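You operate a simulated robot arm through the tools that you are given. There is no shell and no other tool. Be economical: measure what you need, move in short steps, check, and stop when the job is done.

You are at the controls of a simulated robot arm. One attempt, no reset.

Task
Ladle broth from the tub till the purple bowl is a quarter full.
Fine: stand the silver ladle back in the tool pot; white lid back on the white tub; the pink bowl stays where it is, empty.
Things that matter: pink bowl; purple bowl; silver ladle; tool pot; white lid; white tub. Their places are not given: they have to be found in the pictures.

Only the result counts: the job must be done as asked and must still hold three seconds after the hand-in. Knocking over, shifting, dropping, spilling or breaking anything else fails it. Lids that push on must go on centred and level and be pressed home; caps that screw on are set level and turned clockwise until they are tight.

Robot
A 7-joint arm with a two-finger parallel gripper, fixed in place. Base frame: the origin is at the foot of the arm, x ahead of it, y to its left, z up; the work surface is at about z = 0. Lengths are in mm, angles in rad, forces in N, time in s.
With the tool pointing down near the work surface it reaches from about 220 to 580 mm from the base axis. Its first joint turns from -1.152 to 1.152 rad. Payload 2.5 kg.
The tool frame sits at the grasp point between the pads (the TCP): z along the fingers, y along the line on which they close. The tips reach 23 mm beyond it. The gripper opens to 94 mm. The fingers are 38 mm wide and 10 mm thick; the gripper's body (54 by 96 mm) begins 39 mm behind the TCP.
Orientation is that of the tool frame in the base frame, as a unit quaternion [w, x, y, z]. With the fingers straight down and closing along the base's y, the tool's x points along the base's -x, its y along +y and its z along -z.

Tools
- The arm moves only by the tool apply_moves. Its argument "steps" is one flat list of numbers, 7 for each row, row after row: the shift along the base's x, y, z in mm, then the turn, a rotation vector about the base's x, y, z in rad, then the opening, from 0 (shut) to 1 (fully open). In form: [dx, dy, dz, ax, ay, az, gripper, dx, dy, dz, ax, ay, az, gripper, ...]. A call has 1 to 12 rows; each row shifts and turns the commanded pose from where the row before left it. A row lasts 0.2 s, in which the tool goes at most 50 mm and 0.15 rad; a call with a longer step from one row to the next is refused whole, and so is a gripper value outside its range. Where a pose cannot be reached the arm comes as near as it can. A force on the tool above 70 N (or 10 N above the force at the start of the call, whichever is more), or a blocked arm, ends the call early, and 0.2 s more pass. Each finger travels about 108 mm/s and halts on what it meets, pressing with about 34 N; the grip force reading is that of the motor and also rises with nothing between the fingers. The clock runs only during rows and for 0.2 s after the last one: add rows that do not move to give the fingers time. The reply holds the time, the measured pose of the TCP, the force on the tool along the base axes, the opening and the grip force, in the units named above and with some noise, with the torque about the TCP (base axes, N m) and any sound that the robot's microphone picked up, and new pictures: "views" is both (left out), scene, wrist or none.
- Cameras (640 x 400 px; columns grow to the right, rows downward): "scene" is fixed at [109.2, -391.4, 563.8]; the picture's right is [0.92, -0.39, 0.00], its down [-0.15, -0.35, -0.93] and it looks along [0.36, 0.85, -0.38] (base axes); focal length 342 px, centre (320, 200). "wrist" rides on the gripper at [86, 16, -74] in the tool frame; the picture's right is [-0.18, 0.98, 0.00], its down [-0.58, -0.11, -0.81] and it looks along [-0.79, -0.15, 0.59] (tool axes); focal length 243 px, centre (320, 200).
- pixel_to_xyz(camera, pixels): for up to 12 pixels [column, row] of the newest picture of that camera ("zoom" is the newest enlarged one), the place [x, y, z] in the base frame of the surface seen there, good to about 2 mm. It takes no simulated time.
- enlarge(camera, box): a new picture of the part [left, top, right, bottom] of that camera's present view, enlarged. It takes no simulated time.
- finish_job(): hands the job in; it is judged then, once.

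Work in short steps. Measure before you move; look again where a grasp or a placing could have gone wrong, and mend it. You have 80 turns and 200 pictures in all, those below and enlarged ones among them. Open the gripper and draw the arm clear of the work before you hand the job in, unless the task says otherwise; then end with one line.

The tools are called after "Request:" as a command line: name --argument value ..., lists and objects as JSON in quotes. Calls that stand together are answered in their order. apply_moves: Moves the arm, as the interface text tells. Its arguments: {"type":"object","properties":{"steps":{"type":"array","items":{"type":"number"}},"views":{"type":"string","enum":["both","scene","wrist","none"]}},"required":["steps"]} The other tools are called the same way: pixel_to_xyz (camera, pixels) gives the place of the surface under pixels of a picture; enlarge (camera, box) takes an enlarged picture of a part of a camera's view; finish_job () hands the job in.

At the start:

```text
clock: 0.0
tool_pos: [245.9, 292.2, 455.6]
tcp_rot: [0.0, 0.001, 1.0, 0.0]
ft_force: [0.3, 0.1, 0.7]
moment: [0.01, 0.01, 0.0]
gripper_width: 94.0
finger_force: 0.1
```

scene: 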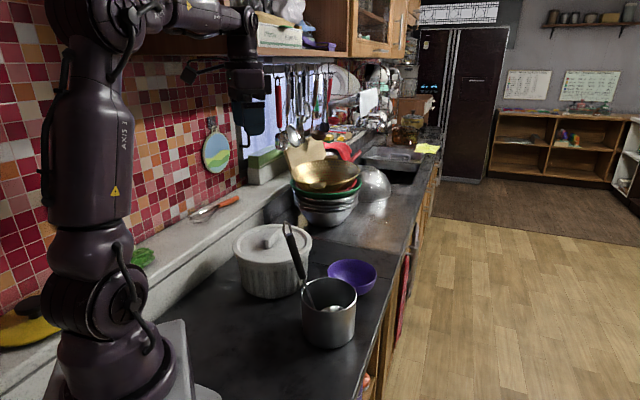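
wrist: 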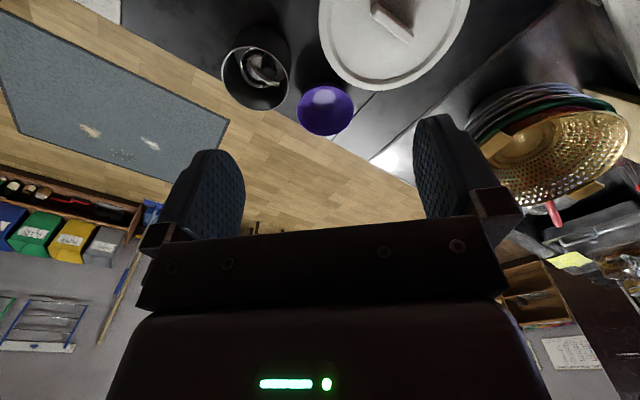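

The scene shows the tub with its lid near (275,260), the tool pot with the ladle near (328,310) and the purple bowl near (352,275). I'll enlarge this area and look for the pink bowl.

Request:
enlarge --camera "scene" --box '[200, 200, 400, 360]'

Request:
enlarge --camera "wrist" --box '[180, 0, 500, 200]'

Request:
pixel_to_xyz --camera "scene" --pixels '[[272, 238], [235, 250], [311, 245], [270, 295], [286, 225], [300, 270], [352, 276], [331, 268], [377, 270], [304, 300], [355, 296], [330, 345]]'

```text
2.50 times, centred on (300, 280) of scene
```

zoom: 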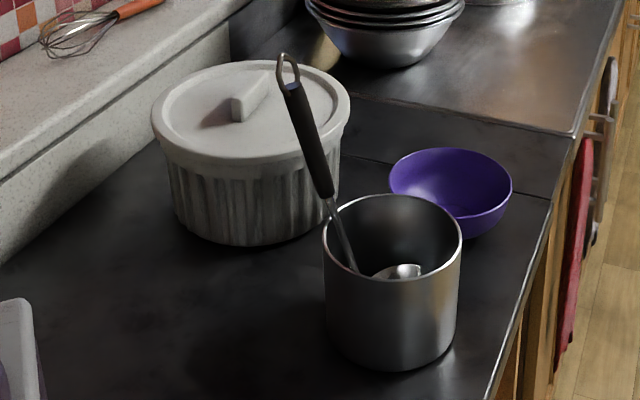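

```text
2.00 times, centred on (340, 100) of wrist
```

zoom: 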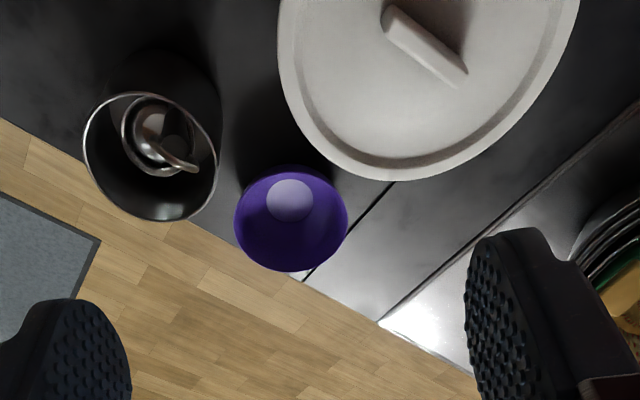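

```text
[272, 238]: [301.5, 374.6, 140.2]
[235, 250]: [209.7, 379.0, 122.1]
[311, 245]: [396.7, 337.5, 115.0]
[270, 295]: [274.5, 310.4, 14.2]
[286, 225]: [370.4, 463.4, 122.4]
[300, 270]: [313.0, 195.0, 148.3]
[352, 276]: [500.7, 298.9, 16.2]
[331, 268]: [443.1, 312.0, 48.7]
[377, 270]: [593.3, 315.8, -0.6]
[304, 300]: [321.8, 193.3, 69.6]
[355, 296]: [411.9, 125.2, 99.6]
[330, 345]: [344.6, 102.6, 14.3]
```

No pink bowl is visible yet, though something pinkish peeks in at scene (366,383). I'll measure the counter edge and rims, then swing the arm to look toward lower y.

Request:
pixel_to_xyz --camera "scene" --pixels '[[362, 385], [366, 378], [350, 395], [375, 340], [395, 280], [260, 340], [220, 380], [300, 390], [180, 320], [350, 260], [370, 268], [290, 225]]'

Request:
apply_moves --steps '[0, -50, 0, 0, 0, 0, 1, 0, -50, 0, 0, 0, 0, 1, 0, -50, 0, 0, 0, 0, 1, 0, -50, 0, 0, 0, 0, 1, 0, -50, 0, 0, 0, 0, 1, 0, -50, 0, 0, 0, 0, 1]'

```text
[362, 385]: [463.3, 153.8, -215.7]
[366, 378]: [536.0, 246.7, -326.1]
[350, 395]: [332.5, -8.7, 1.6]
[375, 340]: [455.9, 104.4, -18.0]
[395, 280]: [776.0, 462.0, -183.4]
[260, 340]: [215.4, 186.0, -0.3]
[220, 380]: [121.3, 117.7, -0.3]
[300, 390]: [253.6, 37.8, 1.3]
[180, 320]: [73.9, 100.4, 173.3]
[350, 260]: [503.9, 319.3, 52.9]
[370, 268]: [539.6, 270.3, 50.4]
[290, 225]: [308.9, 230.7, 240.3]
```

```text
clock: 1.4
tool_pos: [246.2, -8.0, 455.5]
tcp_rot: [-0.001, 0.0, 1.0, 0.0]
ft_force: [0.2, 0.0, -0.9]
moment: [0.01, -0.01, 0.01]
gripper_width: 94.2
finger_force: 0.0
```

scene: 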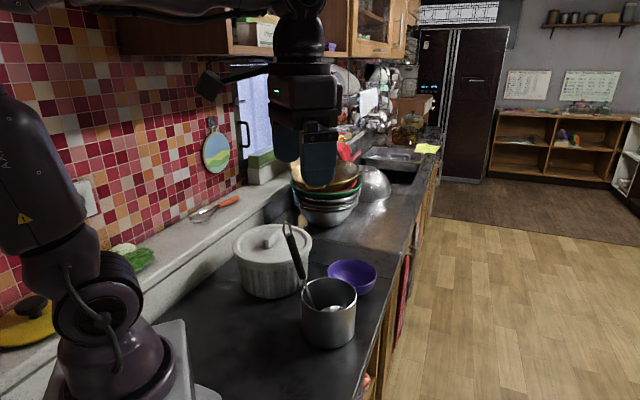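
wrist: 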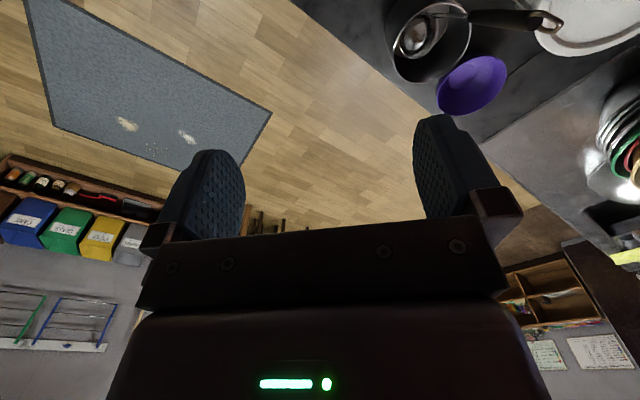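

I still can't see the near counter and negative-y side, so I'll tilt the hand so that the camera looks down and back.

Request:
apply_moves --steps '[0, -30, 10, 0, 0.14, 0, 1, 0, -30, 10, 0, 0.14, 0, 1, 0, -30, 10, 0, 0.14, 0, 1, 0, 0, 10, 0, 0.14, 0, 1, 0, 0, 10, 0, 0.14, 0, 1]' --views "wrist"

```text
clock: 2.6
tool_pos: [249.5, -101.4, 481.8]
tcp_rot: [-0.232, -0.01, 0.973, -0.003]
ft_force: [-0.2, -0.2, -0.1]
moment: [0.01, 0.04, 0.02]
gripper_width: 94.3
finger_force: 0.1
out of reach, approached as far as the arm can: row 4, 5
```

wrist: 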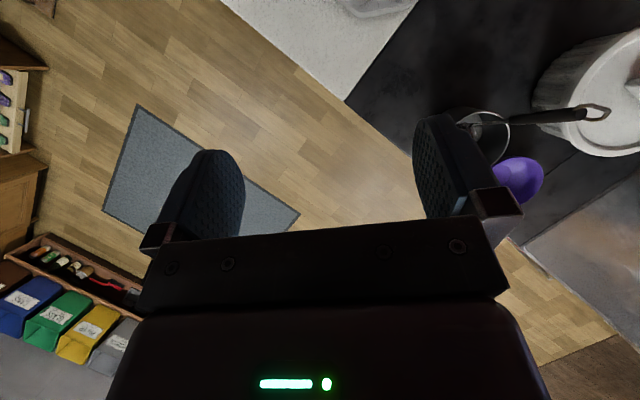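

No pink bowl is visible on this side. I'll swing back to +y with the tilt kept, to look behind the tub.

Request:
apply_moves --steps '[-10, 50, 0, 0, 0, 0.14, 1, -10, 50, 0, 0, 0, 0.14, 1, -10, 50, 0, 0, 0, 0.14, 1, 0, 50, 0, 0, 0, 0.14, 1, 0, 50, 0, 0, 0, 0.14, 1, 0, 50, 0, 0, 0, 0.14, 1, 0, 50, 0, 0, 0, 0.14, 1]' --views "both"

```text
refused: row 1 steps farther than a row can; nothing moved
```

Those steps are slightly over the 50 mm limit, so I'll repeat them shorter.

Request:
apply_moves --steps '[-10, 45, 0, 0, 0, 0.14, 1, -10, 45, 0, 0, 0, 0.14, 1, -10, 45, 0, 0, 0, 0.14, 1, 0, 45, 0, 0, 0, 0.14, 1, 0, 45, 0, 0, 0, 0.14, 1, 0, 45, 0, 0, 0, 0.14, 1, 0, 45, 0, 0, 0, 0.14, 1]' --views "both"

```text
clock: 4.2
tool_pos: [240.3, 173.0, 482.7]
tcp_rot: [-0.205, -0.451, 0.862, -0.108]
ft_force: [-0.1, 0.5, -0.1]
moment: [0.02, 0.0, -0.02]
gripper_width: 93.9
finger_force: 0.1
out of reach, approached as far as the arm can: row 6, 7
```

scene: 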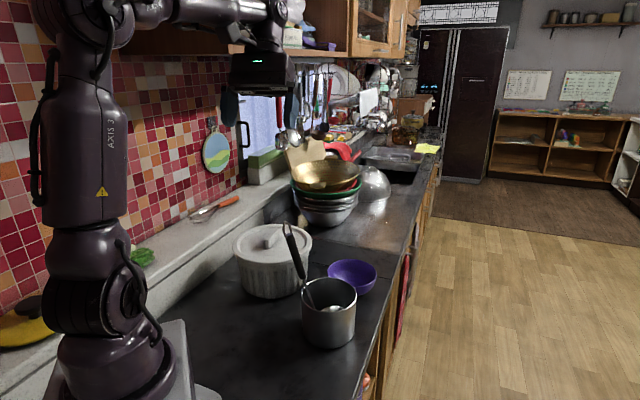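
wrist: 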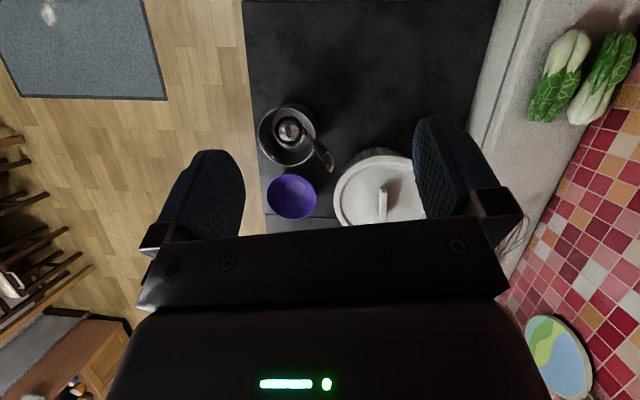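

I have a good view of the counter: clear space at wrist (370,80), but no pink bowl. I'll enlarge the colander area and measure positions.

Request:
enlarge --camera "scene" --box '[260, 100, 460, 225]'

Request:
enlarge --camera "wrist" --box '[230, 60, 470, 240]'

Request:
pixel_to_xyz --camera "wrist" --pixels '[[382, 205], [382, 188], [383, 221], [335, 198], [375, 156], [260, 133], [315, 130], [288, 165], [327, 160], [292, 197], [268, 197], [316, 197]]'

Request:
pixel_to_xyz --camera "wrist" --pixels '[[245, 3], [500, 3], [370, 60], [470, 120], [255, 100], [288, 105], [292, 175], [293, 218], [289, 130], [320, 145], [333, 165], [370, 20]]'

```text
3.20 times, centred on (360, 162) of scene
```

zoom: 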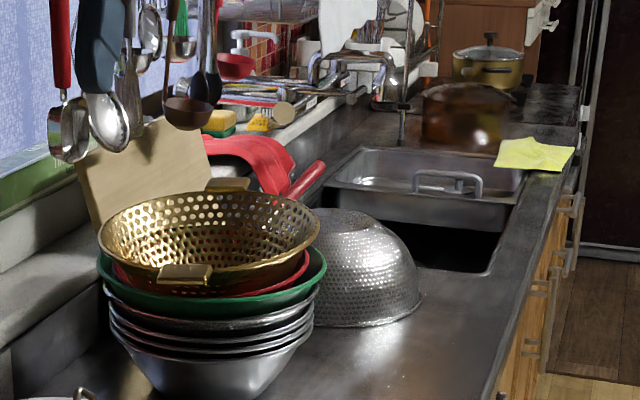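

```text
2.22 times, centred on (350, 150) of wrist
```

zoom: 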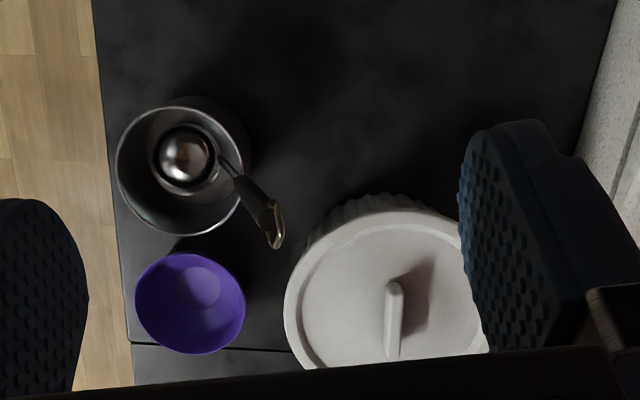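

```text
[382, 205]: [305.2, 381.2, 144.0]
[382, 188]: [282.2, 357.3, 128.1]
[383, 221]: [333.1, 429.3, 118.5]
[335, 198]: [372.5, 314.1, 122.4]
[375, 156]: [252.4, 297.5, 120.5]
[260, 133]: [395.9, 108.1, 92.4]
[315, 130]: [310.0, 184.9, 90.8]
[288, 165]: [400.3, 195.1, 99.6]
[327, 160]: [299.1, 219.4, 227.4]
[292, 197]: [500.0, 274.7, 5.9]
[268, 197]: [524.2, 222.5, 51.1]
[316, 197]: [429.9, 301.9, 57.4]
```

```text
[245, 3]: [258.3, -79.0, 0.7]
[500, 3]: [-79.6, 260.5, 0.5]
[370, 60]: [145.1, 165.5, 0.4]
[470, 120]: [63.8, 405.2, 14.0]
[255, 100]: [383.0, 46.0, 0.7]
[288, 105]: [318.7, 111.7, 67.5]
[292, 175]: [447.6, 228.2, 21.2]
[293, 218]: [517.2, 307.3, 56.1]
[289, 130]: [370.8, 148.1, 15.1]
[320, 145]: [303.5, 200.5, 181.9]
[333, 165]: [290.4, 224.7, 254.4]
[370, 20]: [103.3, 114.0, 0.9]
```

The pink bowl may be hidden behind the tub, so I'll yaw left and reduce the tilt to look there.

Request:
apply_moves --steps '[0, 20, 0, 0, 0, 0.14, 1, 0, 20, 0, 0, 0, 0.14, 1, 0, 20, 0, 0.1, -0.07, 0.0, 1, 0, 0, 0, 0.1, -0.07, 0.0, 1]' --views "wrist"

```text
clock: 5.2
tool_pos: [238.6, 230.9, 483.7]
tcp_rot: [-0.071, -0.585, 0.801, -0.1]
ft_force: [0.0, 0.0, -0.2]
moment: [-0.01, -0.02, 0.01]
gripper_width: 93.9
finger_force: 0.2
```

wrist: 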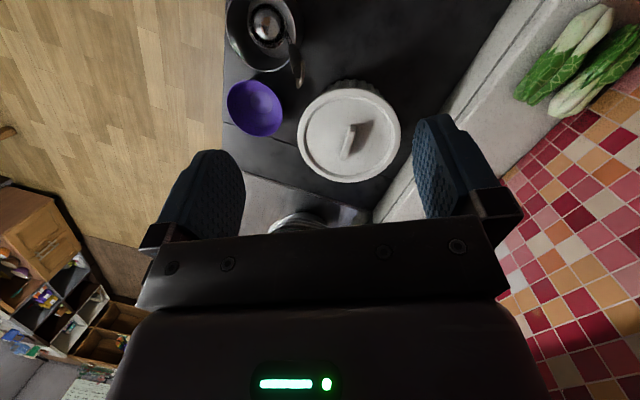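

Nothing is hidden behind the tub. I'll measure the lid handle here and enlarge the pinkish patch at the bottom of the scene view.

Request:
enlarge --camera "scene" --box '[320, 320, 420, 400]'

Request:
pixel_to_xyz --camera "wrist" --pixels '[[352, 128], [344, 156], [348, 142], [298, 135], [401, 135], [349, 88], [349, 183], [320, 160], [360, 170], [310, 110], [385, 110], [295, 70]]'

Request:
enlarge --camera "wrist" --box '[210, 0, 450, 200]'

```text
5.00 times, centred on (370, 360) of scene
```

zoom: 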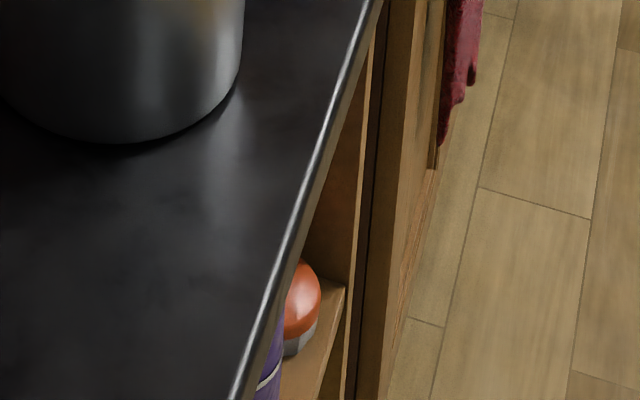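

```text
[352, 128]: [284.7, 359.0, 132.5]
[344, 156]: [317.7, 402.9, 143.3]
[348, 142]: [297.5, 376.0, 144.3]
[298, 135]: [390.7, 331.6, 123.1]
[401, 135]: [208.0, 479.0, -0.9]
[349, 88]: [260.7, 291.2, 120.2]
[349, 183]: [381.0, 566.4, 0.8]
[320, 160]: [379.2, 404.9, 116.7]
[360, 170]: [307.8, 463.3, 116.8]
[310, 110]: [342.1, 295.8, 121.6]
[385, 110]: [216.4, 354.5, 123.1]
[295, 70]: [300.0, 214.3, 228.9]
```

```text
2.00 times, centred on (330, 100) of wrist
```

zoom: 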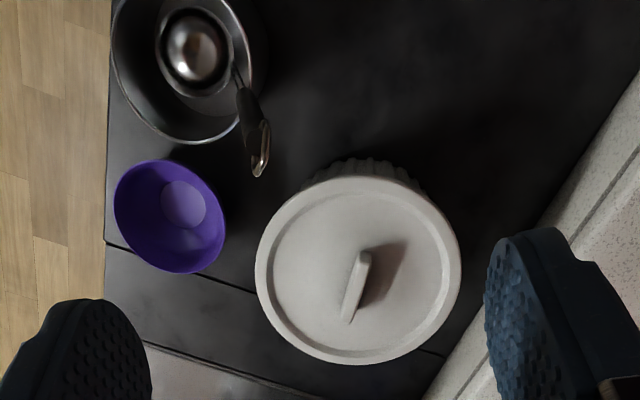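

No pink bowl is in reach, so it can't get in the way here. The lid handle bar is centred near (300,378), running along about (0.6,0.8), top z 144. I'll level the hand, set yaw to about 0.93, and move above it.

Request:
apply_moves --steps '[0, 0, -40, 0.123, 0, 0, 1, 0, 0, -40, 0.123, 0, 0, 1, 10, 30, -30, 0, 0, -0.12, 1, 10, 30, -30, 0, 0, -0.12, 1, 10, 30, -30, 0, 0, -0.095, 1, 15, 30, -30, 0, 0, 0, 1, 16, 27, -30, 0, 0, 0, 1, 0, 0, 0, 0, 0, 0, 1]' --views "both"

```text
clock: 7.0
tool_pos: [300.8, 378.9, 251.0]
tcp_rot: [0.0, -0.446, 0.895, -0.001]
ft_force: [0.1, -0.2, 0.4]
moment: [-0.01, 0.0, 0.01]
gripper_width: 94.0
finger_force: 0.1
```

scene: 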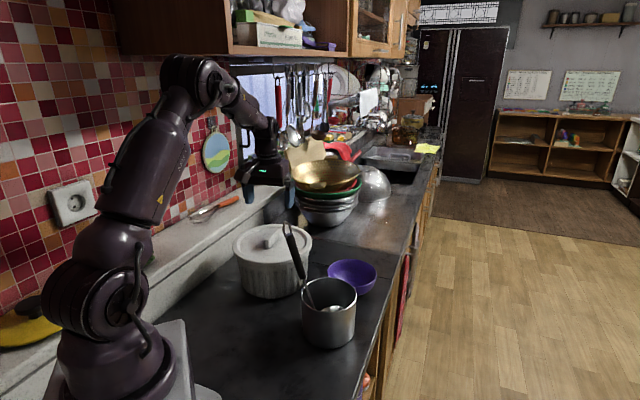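
wrist: 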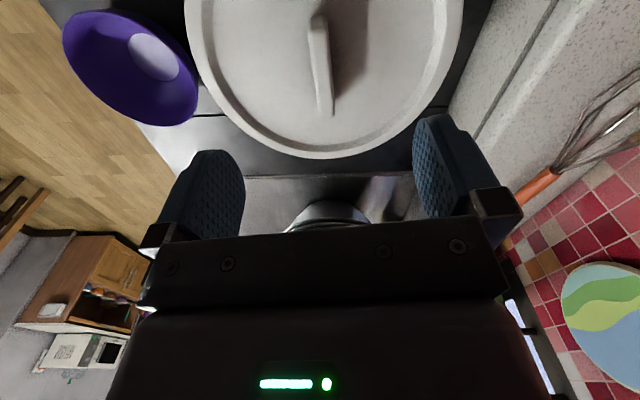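

I'll measure the handle bar accurately from this closer view.

Request:
pixel_to_xyz --camera "wrist" --pixels '[[318, 25], [321, 60], [325, 105], [310, 25], [328, 30], [315, 90], [331, 95], [360, 100], [250, 80], [325, 157], [188, 20], [460, 20]]'

Request:
enlarge --camera "wrist" --box '[180, 0, 480, 180]'

```text
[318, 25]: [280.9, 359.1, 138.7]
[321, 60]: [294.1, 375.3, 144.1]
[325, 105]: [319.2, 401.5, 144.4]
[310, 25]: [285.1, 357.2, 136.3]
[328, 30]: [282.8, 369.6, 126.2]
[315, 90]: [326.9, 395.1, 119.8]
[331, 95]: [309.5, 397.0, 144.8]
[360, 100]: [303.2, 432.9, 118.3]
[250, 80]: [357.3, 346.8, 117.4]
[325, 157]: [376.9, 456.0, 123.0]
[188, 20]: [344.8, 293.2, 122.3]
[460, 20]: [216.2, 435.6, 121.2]
```

```text
2.13 times, centred on (330, 90) of wrist
```

zoom: 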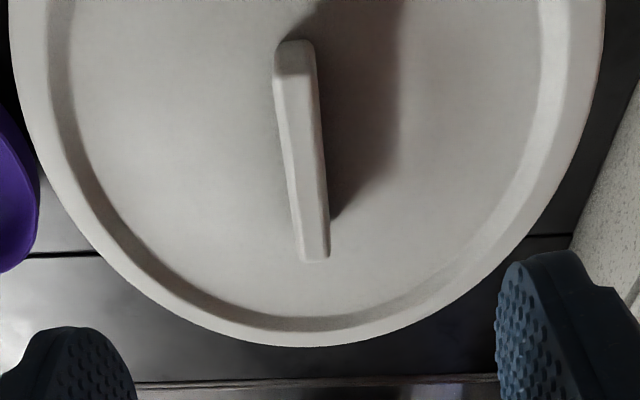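

The bar centre is about (301,381) with direction 0.84 rad, and the lid surface is at z 118. I'll yaw by -0.085, descend to z about 145 and close.

Request:
apply_moves --steps '[0, 2.5, -36, 0, 0, -0.085, 0.6, 0, 0, -30, 0, 0, 0, 0.6, 0, 0, -25, 0, 0, 0, 0.6, 0, 0, -14, 0, 0, 0, 0.6, 0, 0, 0, 0, 0, 0, 0, 0, 0, 0, 0, 0, 0, 0, 0, 0, 0, 0, 0, 0, 0]' --views "both"

```text
clock: 8.6
tool_pos: [299.2, 381.6, 145.0]
tcp_rot: [-0.001, -0.408, 0.913, -0.001]
ft_force: [1.0, 0.4, 1.0]
moment: [0.01, -0.01, -0.01]
gripper_width: 13.2
finger_force: 34.5
```

scene: 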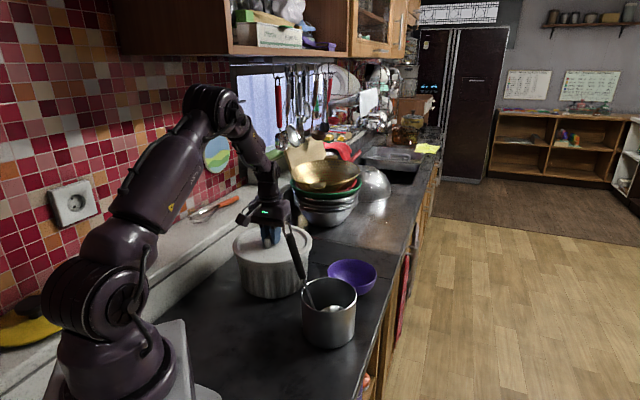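
wrist: 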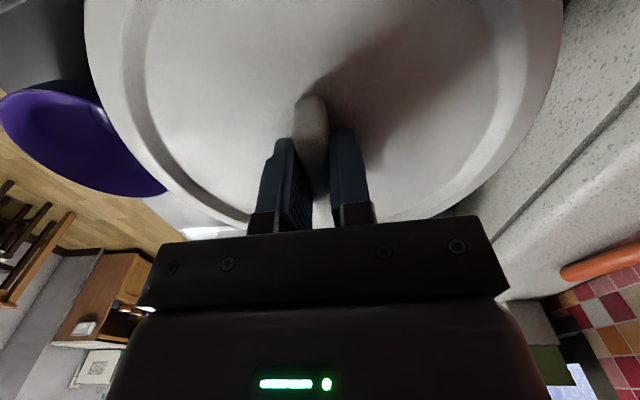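

The handle is gripped (13 mm wide). With the lid seated, the TCP is at (299.2,381.6,145). I'll lift slowly.

Request:
apply_moves --steps '[0, 0, 5, 0, 0, 0, 0, 0, 0, 10, 0, 0, 0, 0, 0, 0, 20, 0, 0, 0, 0, 0, 0, 25, 0, 0, 0, 0, 0, 0, 30, 0, 0, 0, 0, 0, 0, 0, 0, 0, 0, 0]' --views "both"

```text
clock: 10.0
tool_pos: [300.3, 378.5, 234.9]
tcp_rot: [0.0, -0.409, 0.913, -0.001]
ft_force: [-0.4, -0.1, -0.1]
moment: [-0.04, 0.0, 0.05]
gripper_width: 13.5
finger_force: 34.2
```

scene: 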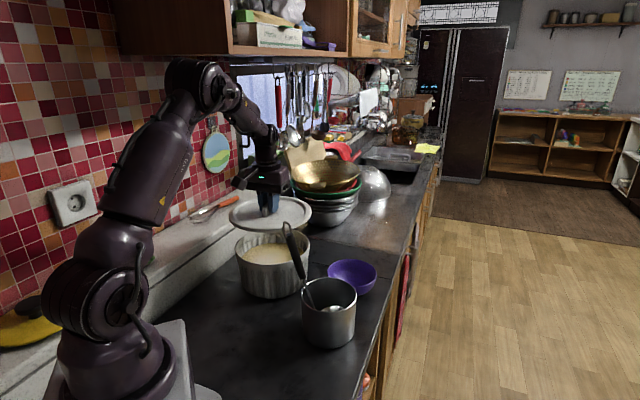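
wrist: 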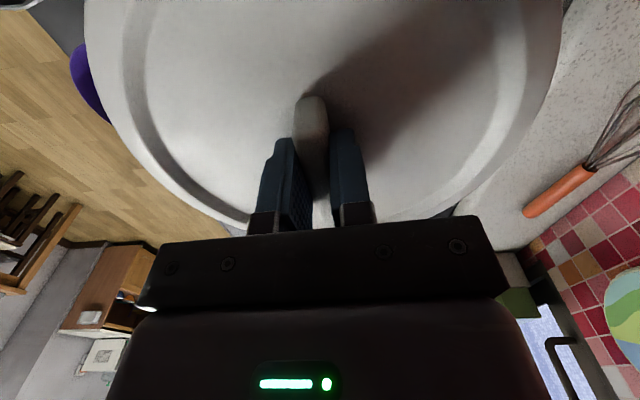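

The lid is off and broth is visible in the tub. I'll check the base plate extents, lid underside and tub rim before choosing a set-down spot.

Request:
pixel_to_xyz --camera "scene" --pixels '[[183, 322], [190, 370], [212, 392], [196, 350], [270, 231], [232, 218], [309, 222], [270, 255], [238, 255], [309, 245], [275, 264], [255, 238]]'

Request:
enlarge --camera "scene" --box '[200, 180, 400, 360]'

```text
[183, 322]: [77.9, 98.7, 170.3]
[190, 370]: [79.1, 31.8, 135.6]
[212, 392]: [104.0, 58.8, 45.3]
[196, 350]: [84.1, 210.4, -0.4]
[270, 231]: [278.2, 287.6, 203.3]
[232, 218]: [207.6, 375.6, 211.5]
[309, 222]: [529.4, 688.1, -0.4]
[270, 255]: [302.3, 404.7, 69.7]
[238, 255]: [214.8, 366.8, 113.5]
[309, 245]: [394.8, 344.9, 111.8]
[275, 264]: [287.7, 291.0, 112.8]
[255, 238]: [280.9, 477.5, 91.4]
```

```text
2.22 times, centred on (300, 270) of scene
```

zoom: 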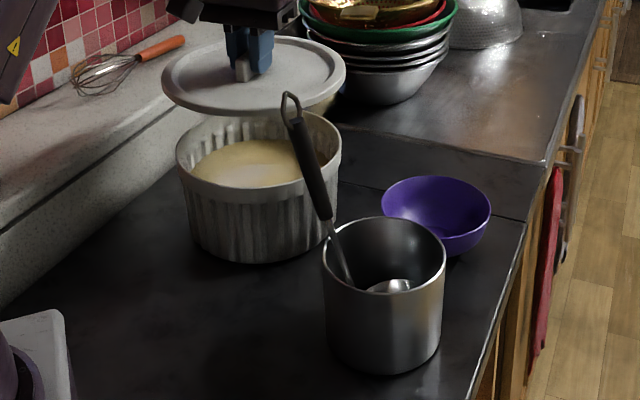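

I'll set the lid at about (175,190), clear of the tub, pot, ladle handle and pedestal. First I'll carry it high enough to clear the ladle handle.

Request:
apply_moves --steps '[0, 0, 40, 0, 0, 0, 0, 0, 0, 40, 0, 0, 0, 0, -35, -20, 0, 0, 0, 0, 0, -35, -25, 0, 0, 0, 0, 0, -30, -35, 0, 0, 0, 0, 0, -15, -40, 0, 0, 0, 0, 0, -10, -40, 0, 0, 0, 0, 0, 0, -29, 0, 0, 0, 0, 0, 0, 0, -40, 0, 0, 0, 0, 0, 0, -40, 0, 0, 0, 0, 0, 0, 0, 0, 0, 0, 0]' --views "both"

```text
clock: 12.4
tool_pos: [172.0, 190.3, 236.4]
tcp_rot: [0.0, -0.408, 0.913, -0.001]
ft_force: [-0.3, 0.4, -0.4]
moment: [-0.01, 0.0, 0.0]
gripper_width: 13.4
finger_force: 34.1
```

scene: 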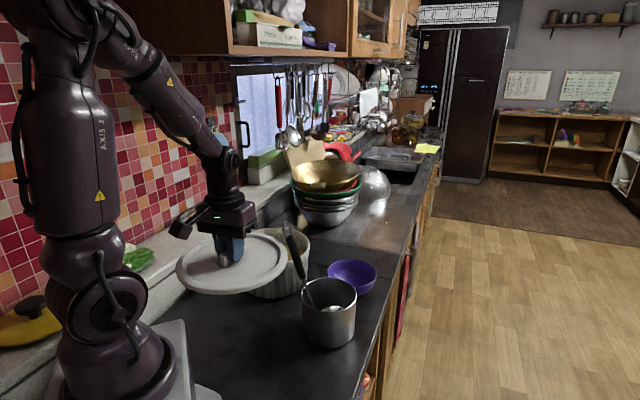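
wrist: 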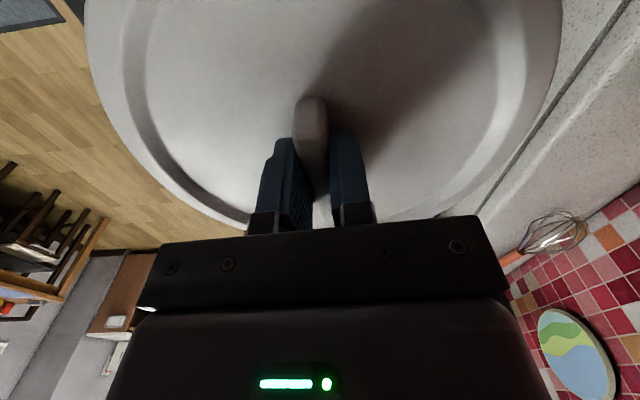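

The lid hangs over the clear patch, so I'll lower it towards the counter.

Request:
apply_moves --steps '[4, 0, -40, 0, 0, 0, 0, 0, 0, -40, 0, 0, 0, 0, 0, 0, -40, 0, 0, 0, 0, 0, 0, -40, 0, 0, 0, 0, 0, 0, -15, 0, 0, 0, 0, 0, 0, -7, 0, 0, 0, 0, 0, 0, -5, 0, 0, 0, 0, 0, 0, 0, 0, 0, 0, 0]' --views "both"

```text
clock: 14.2
tool_pos: [176.9, 192.1, 48.6]
tcp_rot: [0.001, -0.408, 0.913, -0.001]
ft_force: [-0.6, 0.2, -0.7]
moment: [0.0, 0.02, 0.01]
gripper_width: 13.5
finger_force: 34.5
```

scene: 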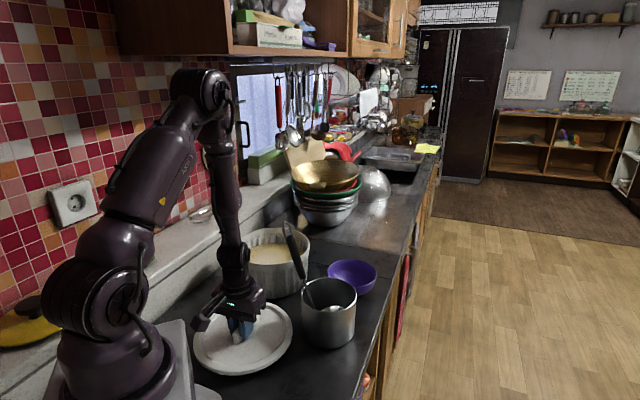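
wrist: 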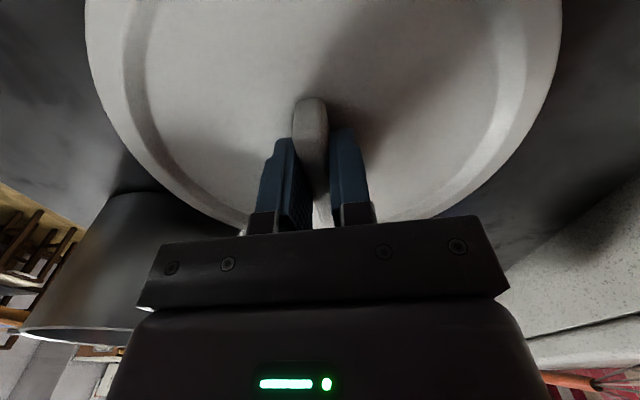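

No contact yet, and the clearances look fine. I'll keep lowering in small steps.

Request:
apply_moves --steps '[0, 0, -4, 0, 0, 0, 0, 0, 0, -3, 0, 0, 0, 0, 0, 0, -2, 0, 0, 0, 0, 0, 0, -2, 0, 0, 0, 0, 0, 0, 0, 0, 0, 0, 0]' --views "none"

```text
clock: 15.6
tool_pos: [179.1, 192.0, 39.5]
tcp_rot: [0.0, -0.408, 0.913, -0.001]
ft_force: [-1.9, -1.2, 16.0]
moment: [0.03, 0.07, 0.0]
gripper_width: 13.3
finger_force: 33.8
stopped in row 5: the force on the tool passed its limit at 71 N (the readings are from after the stop); the commanded pose is now the measured one
```

The lid is touching the counter at TCP z about 40. I'll open and rise clear.

Request:
apply_moves --steps '[0, 0, 0.5, 0, 0, 0, 0.4, 0, 0, 0, 0, 0, 0, 0.6, 0, 0, 30, 0, 0, 0, 0.6, 0, 0, 50, 0, 0, 0, 0.6, 0, 0, 50, 0, 0, 0, 0.6, 0, 0, 50, 0, 0, 0, 0.6, 0, 0, 50, 0, 0, 0, 1, 0, 0, 50, 0, 0, 0, 1]' --views "both"

```text
clock: 17.4
tool_pos: [176.5, 192.9, 320.5]
tcp_rot: [0.0, -0.408, 0.913, -0.001]
ft_force: [0.2, -0.3, 0.8]
moment: [-0.02, -0.01, 0.01]
gripper_width: 94.0
finger_force: 0.2
```

scene: 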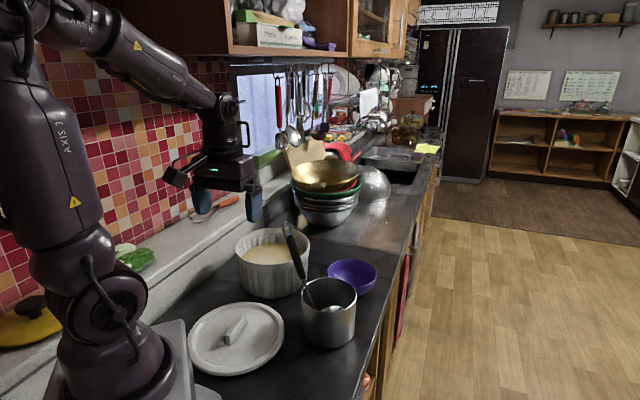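
wrist: 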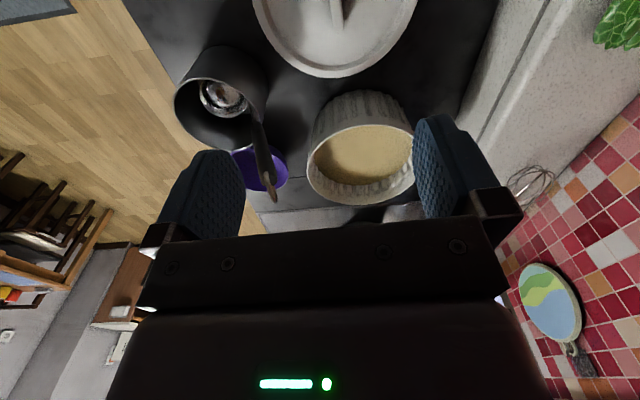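

The lid is down. Next I'll measure the ladle handle axis and bowl, and the broth level.

Request:
enlarge --camera "wrist" --box '[160, 30, 420, 210]'

Request:
enlarge --camera "scene" --box '[260, 210, 380, 350]'

Request:
pixel_to_xyz --camera "scene" --pixels '[[287, 228], [290, 238], [293, 245], [297, 256], [300, 265], [303, 275], [307, 288], [311, 300], [333, 308], [285, 222], [270, 255], [268, 247]]'

Request:
pixel_to_xyz --camera "wrist" --pixels '[[272, 197], [268, 180], [264, 160], [260, 140], [256, 122], [222, 95], [212, 92], [250, 110], [360, 150], [340, 170], [385, 140], [240, 100]]'

```text
2.22 times, centred on (290, 120) of wrist
```

zoom: 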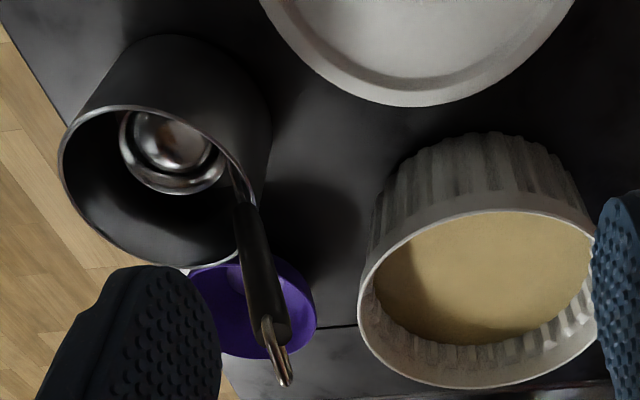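

```text
2.86 times, centred on (320, 280) of scene
```

zoom: 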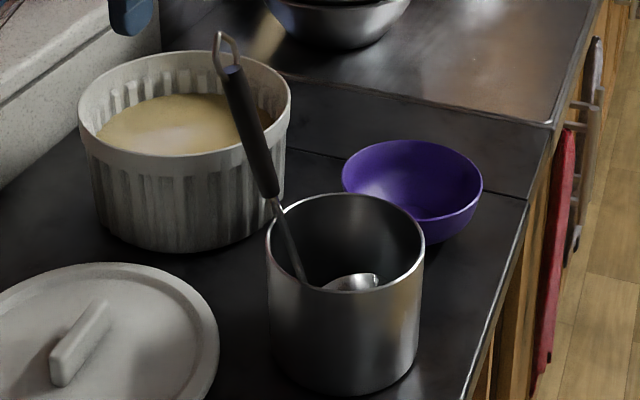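

```text
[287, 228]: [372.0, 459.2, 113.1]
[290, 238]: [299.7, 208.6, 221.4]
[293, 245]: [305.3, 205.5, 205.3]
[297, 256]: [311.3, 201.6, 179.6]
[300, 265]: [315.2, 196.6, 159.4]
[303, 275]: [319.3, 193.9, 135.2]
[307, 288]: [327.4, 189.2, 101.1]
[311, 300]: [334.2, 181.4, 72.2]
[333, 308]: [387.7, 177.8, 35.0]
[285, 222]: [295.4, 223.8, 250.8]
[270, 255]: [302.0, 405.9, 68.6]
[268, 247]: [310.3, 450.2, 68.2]
```

```text
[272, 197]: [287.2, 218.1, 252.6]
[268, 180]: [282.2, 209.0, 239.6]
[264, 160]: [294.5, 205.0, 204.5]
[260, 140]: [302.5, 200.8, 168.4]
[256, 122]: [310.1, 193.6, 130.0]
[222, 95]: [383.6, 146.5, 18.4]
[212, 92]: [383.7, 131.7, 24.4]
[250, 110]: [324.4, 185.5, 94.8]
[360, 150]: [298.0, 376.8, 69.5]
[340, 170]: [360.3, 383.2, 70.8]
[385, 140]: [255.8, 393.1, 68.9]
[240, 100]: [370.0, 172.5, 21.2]
```

The handle runs from about (334,181,72) up to a ring at z 254, leaning toward azimuth 142°. The broth surface is at z 69. I'll line the tool up with the handle axis (closing along the lean) about 80 mm above the grasp and check.

Request:
apply_moves --steps '[30, 10, 0, 0, 0, 0.06, 1, 30, 10, 0, -0.089, -0.112, 0, 1, 30, 10, -5, -0.088, -0.113, 0, 1, 15.5, 4, -16, 0, 0, 0, 1, 0, 0, 0, 0, 0, 0, 1]' --views "both"

```text
clock: 18.6
tool_pos: [284.9, 224.2, 298.8]
tcp_rot: [0.063, -0.431, 0.891, -0.13]
ft_force: [0.4, -0.7, -0.4]
moment: [0.0, -0.01, -0.01]
gripper_width: 94.0
finger_force: 0.1
```

scene: 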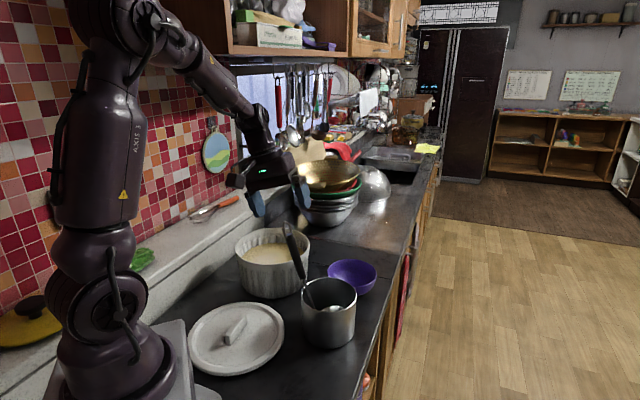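
wrist: 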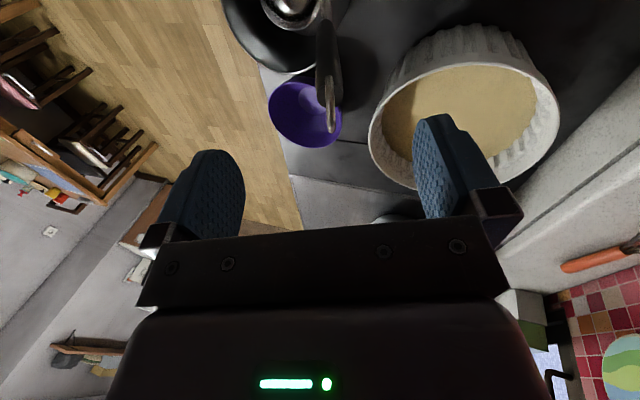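

The handle appears vertical in the wrist view around column 328. I'll measure it from here.

Request:
enlarge --camera "wrist" --box '[260, 0, 400, 140]'

Request:
pixel_to_xyz --camera "wrist" --pixels '[[330, 125], [330, 110], [328, 95], [320, 90], [337, 90], [328, 70], [318, 60], [338, 60], [327, 45], [326, 30], [324, 15], [295, 12]]'

Request:
enlarge --camera "wrist" --box '[0, 20, 120, 140]'

```text
2.86 times, centred on (330, 70) of wrist
```

zoom: 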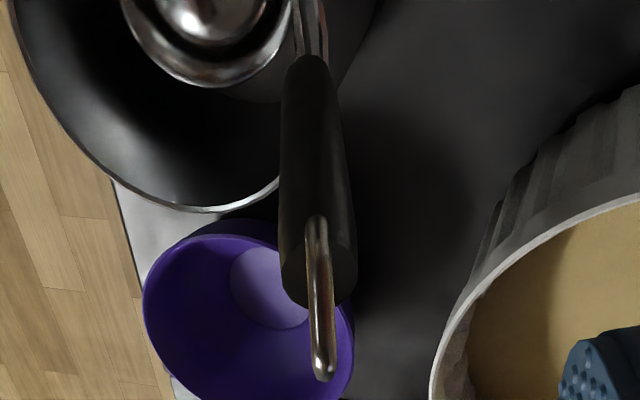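

```text
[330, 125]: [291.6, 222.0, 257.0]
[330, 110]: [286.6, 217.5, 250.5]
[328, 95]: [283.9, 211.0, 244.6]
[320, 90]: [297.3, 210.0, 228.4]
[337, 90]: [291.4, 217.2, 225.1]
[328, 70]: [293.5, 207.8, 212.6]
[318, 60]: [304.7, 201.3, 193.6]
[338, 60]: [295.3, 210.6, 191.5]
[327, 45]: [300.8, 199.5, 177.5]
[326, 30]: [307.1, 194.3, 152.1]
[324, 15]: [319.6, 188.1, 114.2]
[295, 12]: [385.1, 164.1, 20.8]
```

```text
3.33 times, centred on (60, 80) of wrist
```

zoom: 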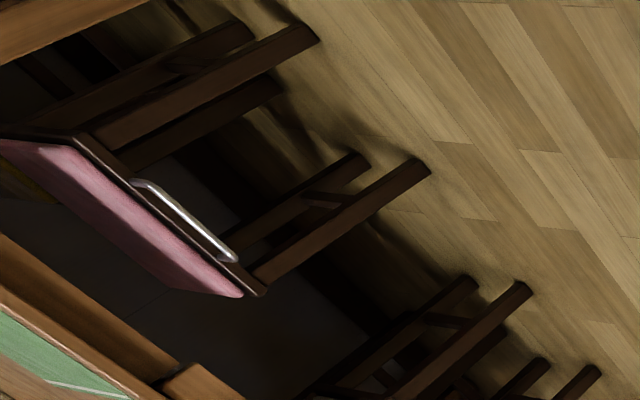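

The handle axis passes about (294,212,222) and sits about 7 mm toward +S of my tool axis. I'll correct sideways, slide down along the handle and close.

Request:
apply_moves --steps '[-5, 4, 0, 0, 0, 0, 1, 5, -4.5, -24, 0, 0, 0, 1, 5, -4.5, -24, 0, 0, 0, 1, 5.5, -5, -24, 0, 0, 0, 0.7, 0, 0, 0, 0, 0, 0, 0.4, 0, 0, 0, 0, 0, 0, 0.3]' --views "both"

```text
clock: 20.0
tool_pos: [295.1, 213.0, 225.4]
tcp_rot: [0.063, -0.431, 0.891, -0.13]
ft_force: [-0.2, -0.2, 0.5]
moment: [0.01, -0.03, -0.01]
gripper_width: 28.2
finger_force: 0.1
```

scene: 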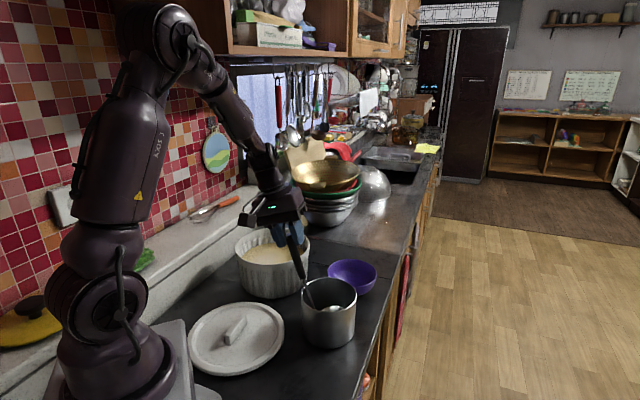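
wrist: 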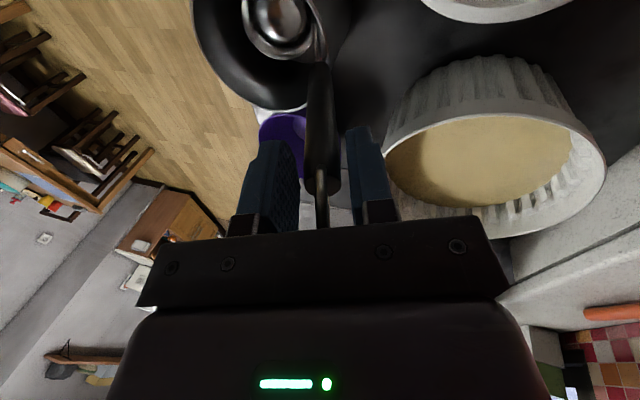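

The handle is between the pads and aligned with them. I'll close.

Request:
apply_moves --steps '[0, 0, 0, 0, 0, 0, 0, 0, 0, 0, 0, 0, 0, 0, 0, 0, 0, 0, 0, 0, 0]' --views "wrist"

```text
clock: 20.8
tool_pos: [296.8, 214.4, 225.6]
tcp_rot: [0.063, -0.43, 0.891, -0.129]
ft_force: [0.2, -0.3, -0.1]
moment: [-0.01, 0.01, 0.03]
gripper_width: 19.9
finger_force: 34.1
```

wrist: 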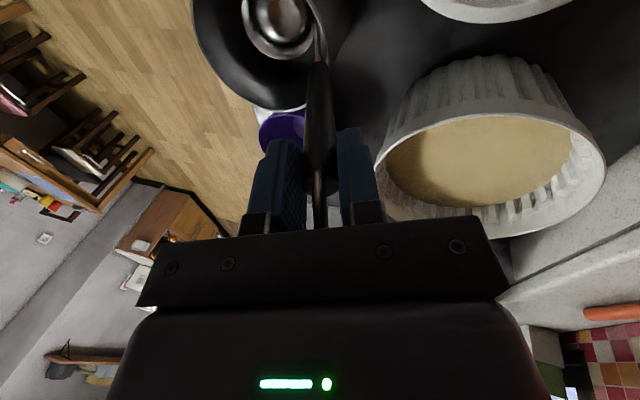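

Gripped at 19.9 mm with low force. I'll note this pose for the return and lift the ladle straight up out of the pot.

Request:
apply_moves --steps '[0, 0, 20, 0, 0, 0, 0, 0, 0, 30, 0, 0, 0, 0, 0, 0, 35, 0, 0, 0, 0, 0, 0, 35, 0, 0, 0, 0, 0, 0, 20, 0, 0, 0, 0, 0, 0, 0, 0, 0, 0, 0]' --views "both"

```text
clock: 22.2
tool_pos: [293.2, 215.5, 365.6]
tcp_rot: [0.062, -0.431, 0.891, -0.129]
ft_force: [0.1, 0.7, 0.1]
moment: [0.03, 0.04, 0.0]
gripper_width: 19.7
finger_force: 34.2
```

scene: 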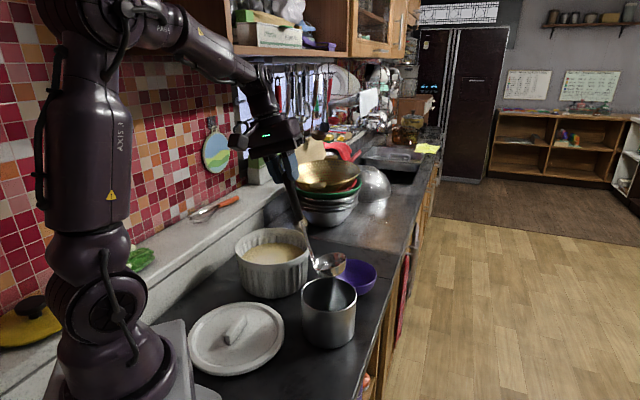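
wrist: 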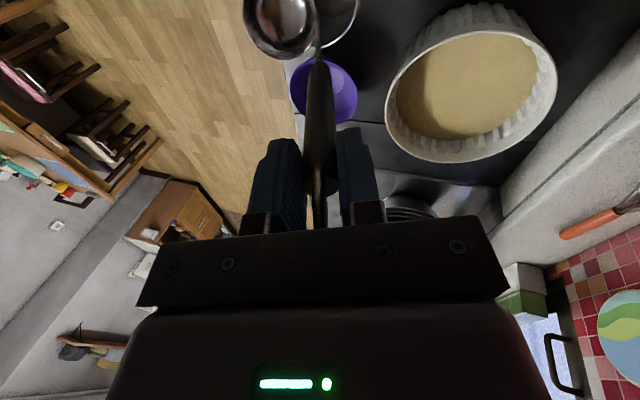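

The ladle is out of the pot. I'll measure its bowl relative to the TCP, along with the pot and bowl rims.

Request:
enlarge --camera "scene" --box '[270, 160, 390, 310]'

Request:
pixel_to_xyz --camera "scene" --pixels '[[314, 265], [320, 275], [345, 268], [330, 257], [343, 257], [330, 266], [304, 230], [308, 247], [353, 262], [332, 283], [375, 268], [360, 290]]'

Request:
enlarge --camera "wrist" --box '[220, 0, 400, 140]'

Request:
pixel_to_xyz --camera "wrist" --pixels '[[280, 57], [245, 20], [315, 20], [280, 25], [318, 50], [320, 100], [290, 95], [357, 95], [324, 124], [324, 92], [318, 35], [300, 55]]'

```text
2.67 times, centred on (330, 235) of scene
```

zoom: 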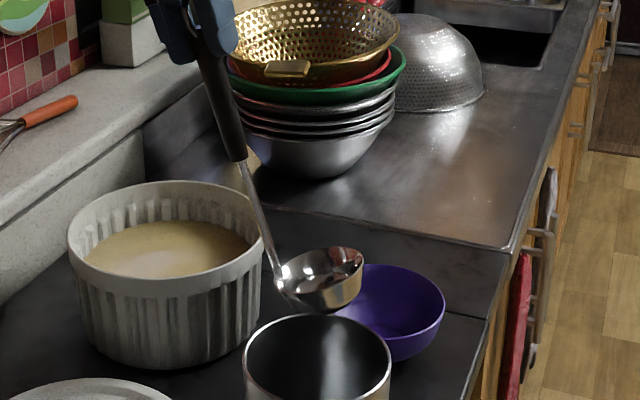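

```text
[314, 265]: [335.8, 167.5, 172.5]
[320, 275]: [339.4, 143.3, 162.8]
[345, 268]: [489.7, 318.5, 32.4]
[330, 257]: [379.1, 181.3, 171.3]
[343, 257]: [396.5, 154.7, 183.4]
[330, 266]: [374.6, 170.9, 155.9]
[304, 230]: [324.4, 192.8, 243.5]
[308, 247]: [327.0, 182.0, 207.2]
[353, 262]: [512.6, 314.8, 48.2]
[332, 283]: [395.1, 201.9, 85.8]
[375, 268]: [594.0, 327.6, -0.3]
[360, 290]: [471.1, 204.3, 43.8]
```

```text
2.86 times, centred on (310, 70) of wrist
```

zoom: 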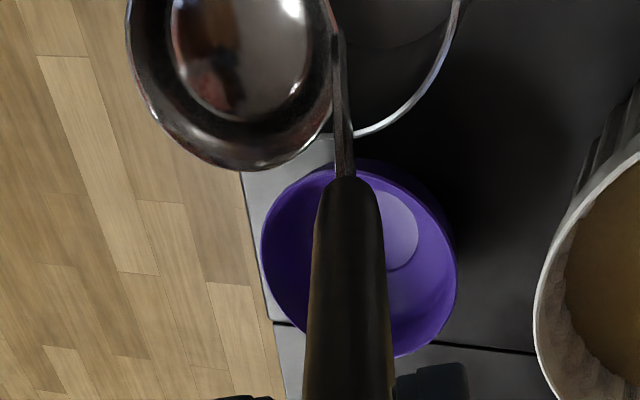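

```text
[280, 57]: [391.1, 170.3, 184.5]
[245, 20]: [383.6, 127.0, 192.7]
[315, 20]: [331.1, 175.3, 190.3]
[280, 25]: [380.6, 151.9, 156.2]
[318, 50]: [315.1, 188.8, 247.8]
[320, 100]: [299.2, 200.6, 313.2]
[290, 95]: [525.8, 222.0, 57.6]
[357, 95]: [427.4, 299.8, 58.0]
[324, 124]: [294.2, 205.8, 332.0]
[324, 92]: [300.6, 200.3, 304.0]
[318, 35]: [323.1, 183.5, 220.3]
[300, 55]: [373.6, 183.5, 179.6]
```

The rim centre sits about 198 mm below the TCP, offset 37 mm toward -S, and the bowl is about 36 deep. The purple bowl centre is about (478,261) with rim radius about 60 and z 57. I'll straighten the ladle and begin yawing toward ψ≈-61° so that it can pour later by pitching about tool x.

Request:
apply_moves --steps '[0, 0, 20, 0.089, 0.112, 0, 0, 0, 0, 10, 0.088, 0.113, 0, 0, 0, 0, 0, 0, 0, -0.14, 0, 0, 0, 0, 0, 0, -0.14, 0, 0, 0, 0, 0, 0, -0.14, 0, 0, 0, 0, 0, 0, -0.14, 0, 0, 0, 0, 0, 0, -0.14, 0, 0, 0, 0, 0, 0, -0.14, 0, 0, 0, 0, 0, 0, -0.14, 0, 0, 0, 0, 0, 0, -0.14, 0]' --views "none"

```text
clock: 24.4
tool_pos: [294.8, 215.4, 395.9]
tcp_rot: [0.0, 0.112, 0.994, -0.001]
ft_force: [-0.8, -0.6, -0.1]
moment: [0.02, 0.04, 0.01]
gripper_width: 20.2
finger_force: 33.7
```

Orientation is upright with ψ=-0.22. I'll finish the yaw while moving to above the tub.

Request:
apply_moves --steps '[6, 31, 0, 0, 0, -0.1413, 0, 6, 31, 0, 0, 0, -0.1413, 0, 7, 31, 0, 0, 0, -0.1413, 0, 7, 31, 0, 0, 0, -0.1413, 0, 6, 31, 0, 0, 0, -0.1413, 0, 6, 29, 0, 0, 0, -0.1413, 0, 0, 0, 0, 0, 0, 0, 0]' --views "both"

```text
clock: 26.0
tool_pos: [332.5, 398.0, 395.4]
tcp_rot: [-0.001, 0.51, 0.86, -0.002]
ft_force: [0.3, -0.1, -0.4]
moment: [0.01, -0.01, -0.01]
gripper_width: 20.0
finger_force: 34.3
```

scene: 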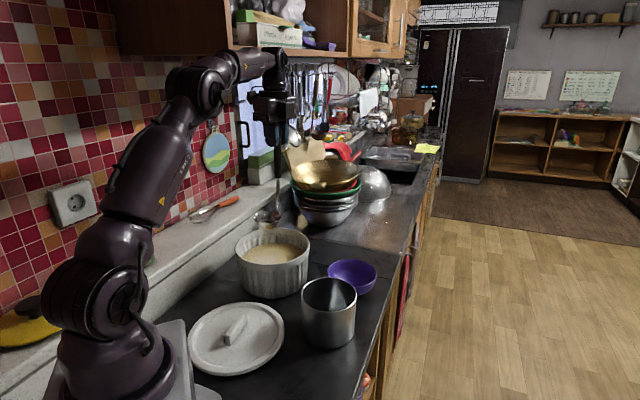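
wrist: 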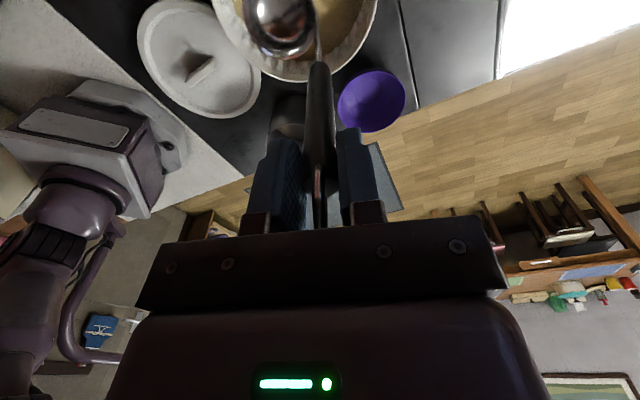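

I'll verify where the ladle bowl is relative to the tub before dipping.

Request:
enlarge --camera "scene" --box '[220, 180, 340, 310]'

Request:
pixel_to_xyz --camera "scene" --pixels '[[258, 216], [268, 221], [278, 214], [265, 225], [267, 214], [279, 200], [237, 252], [308, 247], [272, 230], [273, 265], [270, 250], [285, 255]]'

Request:
pixel_to_xyz --camera "wrist" --pixels '[[282, 57], [245, 25], [315, 25], [280, 15], [318, 50], [305, 78], [365, 30], [225, 20], [340, 95], [405, 100], [375, 130], [370, 70]]'

```text
3.08 times, centred on (280, 245) of scene
```

zoom: 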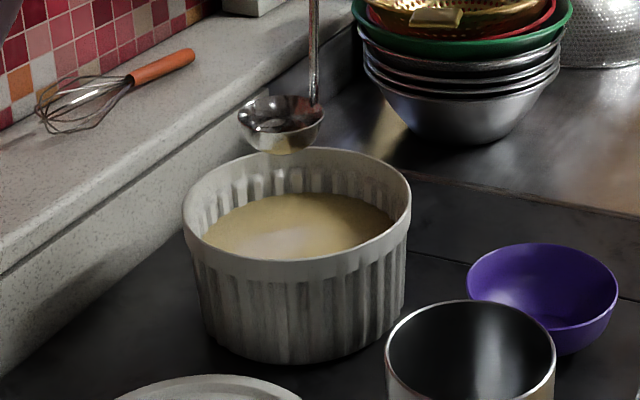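

```text
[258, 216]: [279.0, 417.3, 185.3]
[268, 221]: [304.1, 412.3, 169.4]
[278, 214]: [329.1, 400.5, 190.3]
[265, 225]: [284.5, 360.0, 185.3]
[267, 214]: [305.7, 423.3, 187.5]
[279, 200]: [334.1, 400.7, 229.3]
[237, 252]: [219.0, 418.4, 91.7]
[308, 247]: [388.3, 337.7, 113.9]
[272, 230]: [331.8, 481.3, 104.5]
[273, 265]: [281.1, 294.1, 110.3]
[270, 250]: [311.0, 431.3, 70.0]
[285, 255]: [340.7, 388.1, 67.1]
```

```text
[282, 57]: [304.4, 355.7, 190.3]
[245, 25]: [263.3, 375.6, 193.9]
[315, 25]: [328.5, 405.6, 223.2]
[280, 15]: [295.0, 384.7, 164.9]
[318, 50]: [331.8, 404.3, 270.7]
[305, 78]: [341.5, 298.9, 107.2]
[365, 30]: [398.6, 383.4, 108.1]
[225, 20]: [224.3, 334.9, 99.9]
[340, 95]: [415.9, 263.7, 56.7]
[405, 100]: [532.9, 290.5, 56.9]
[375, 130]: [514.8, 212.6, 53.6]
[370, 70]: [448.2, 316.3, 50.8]
```

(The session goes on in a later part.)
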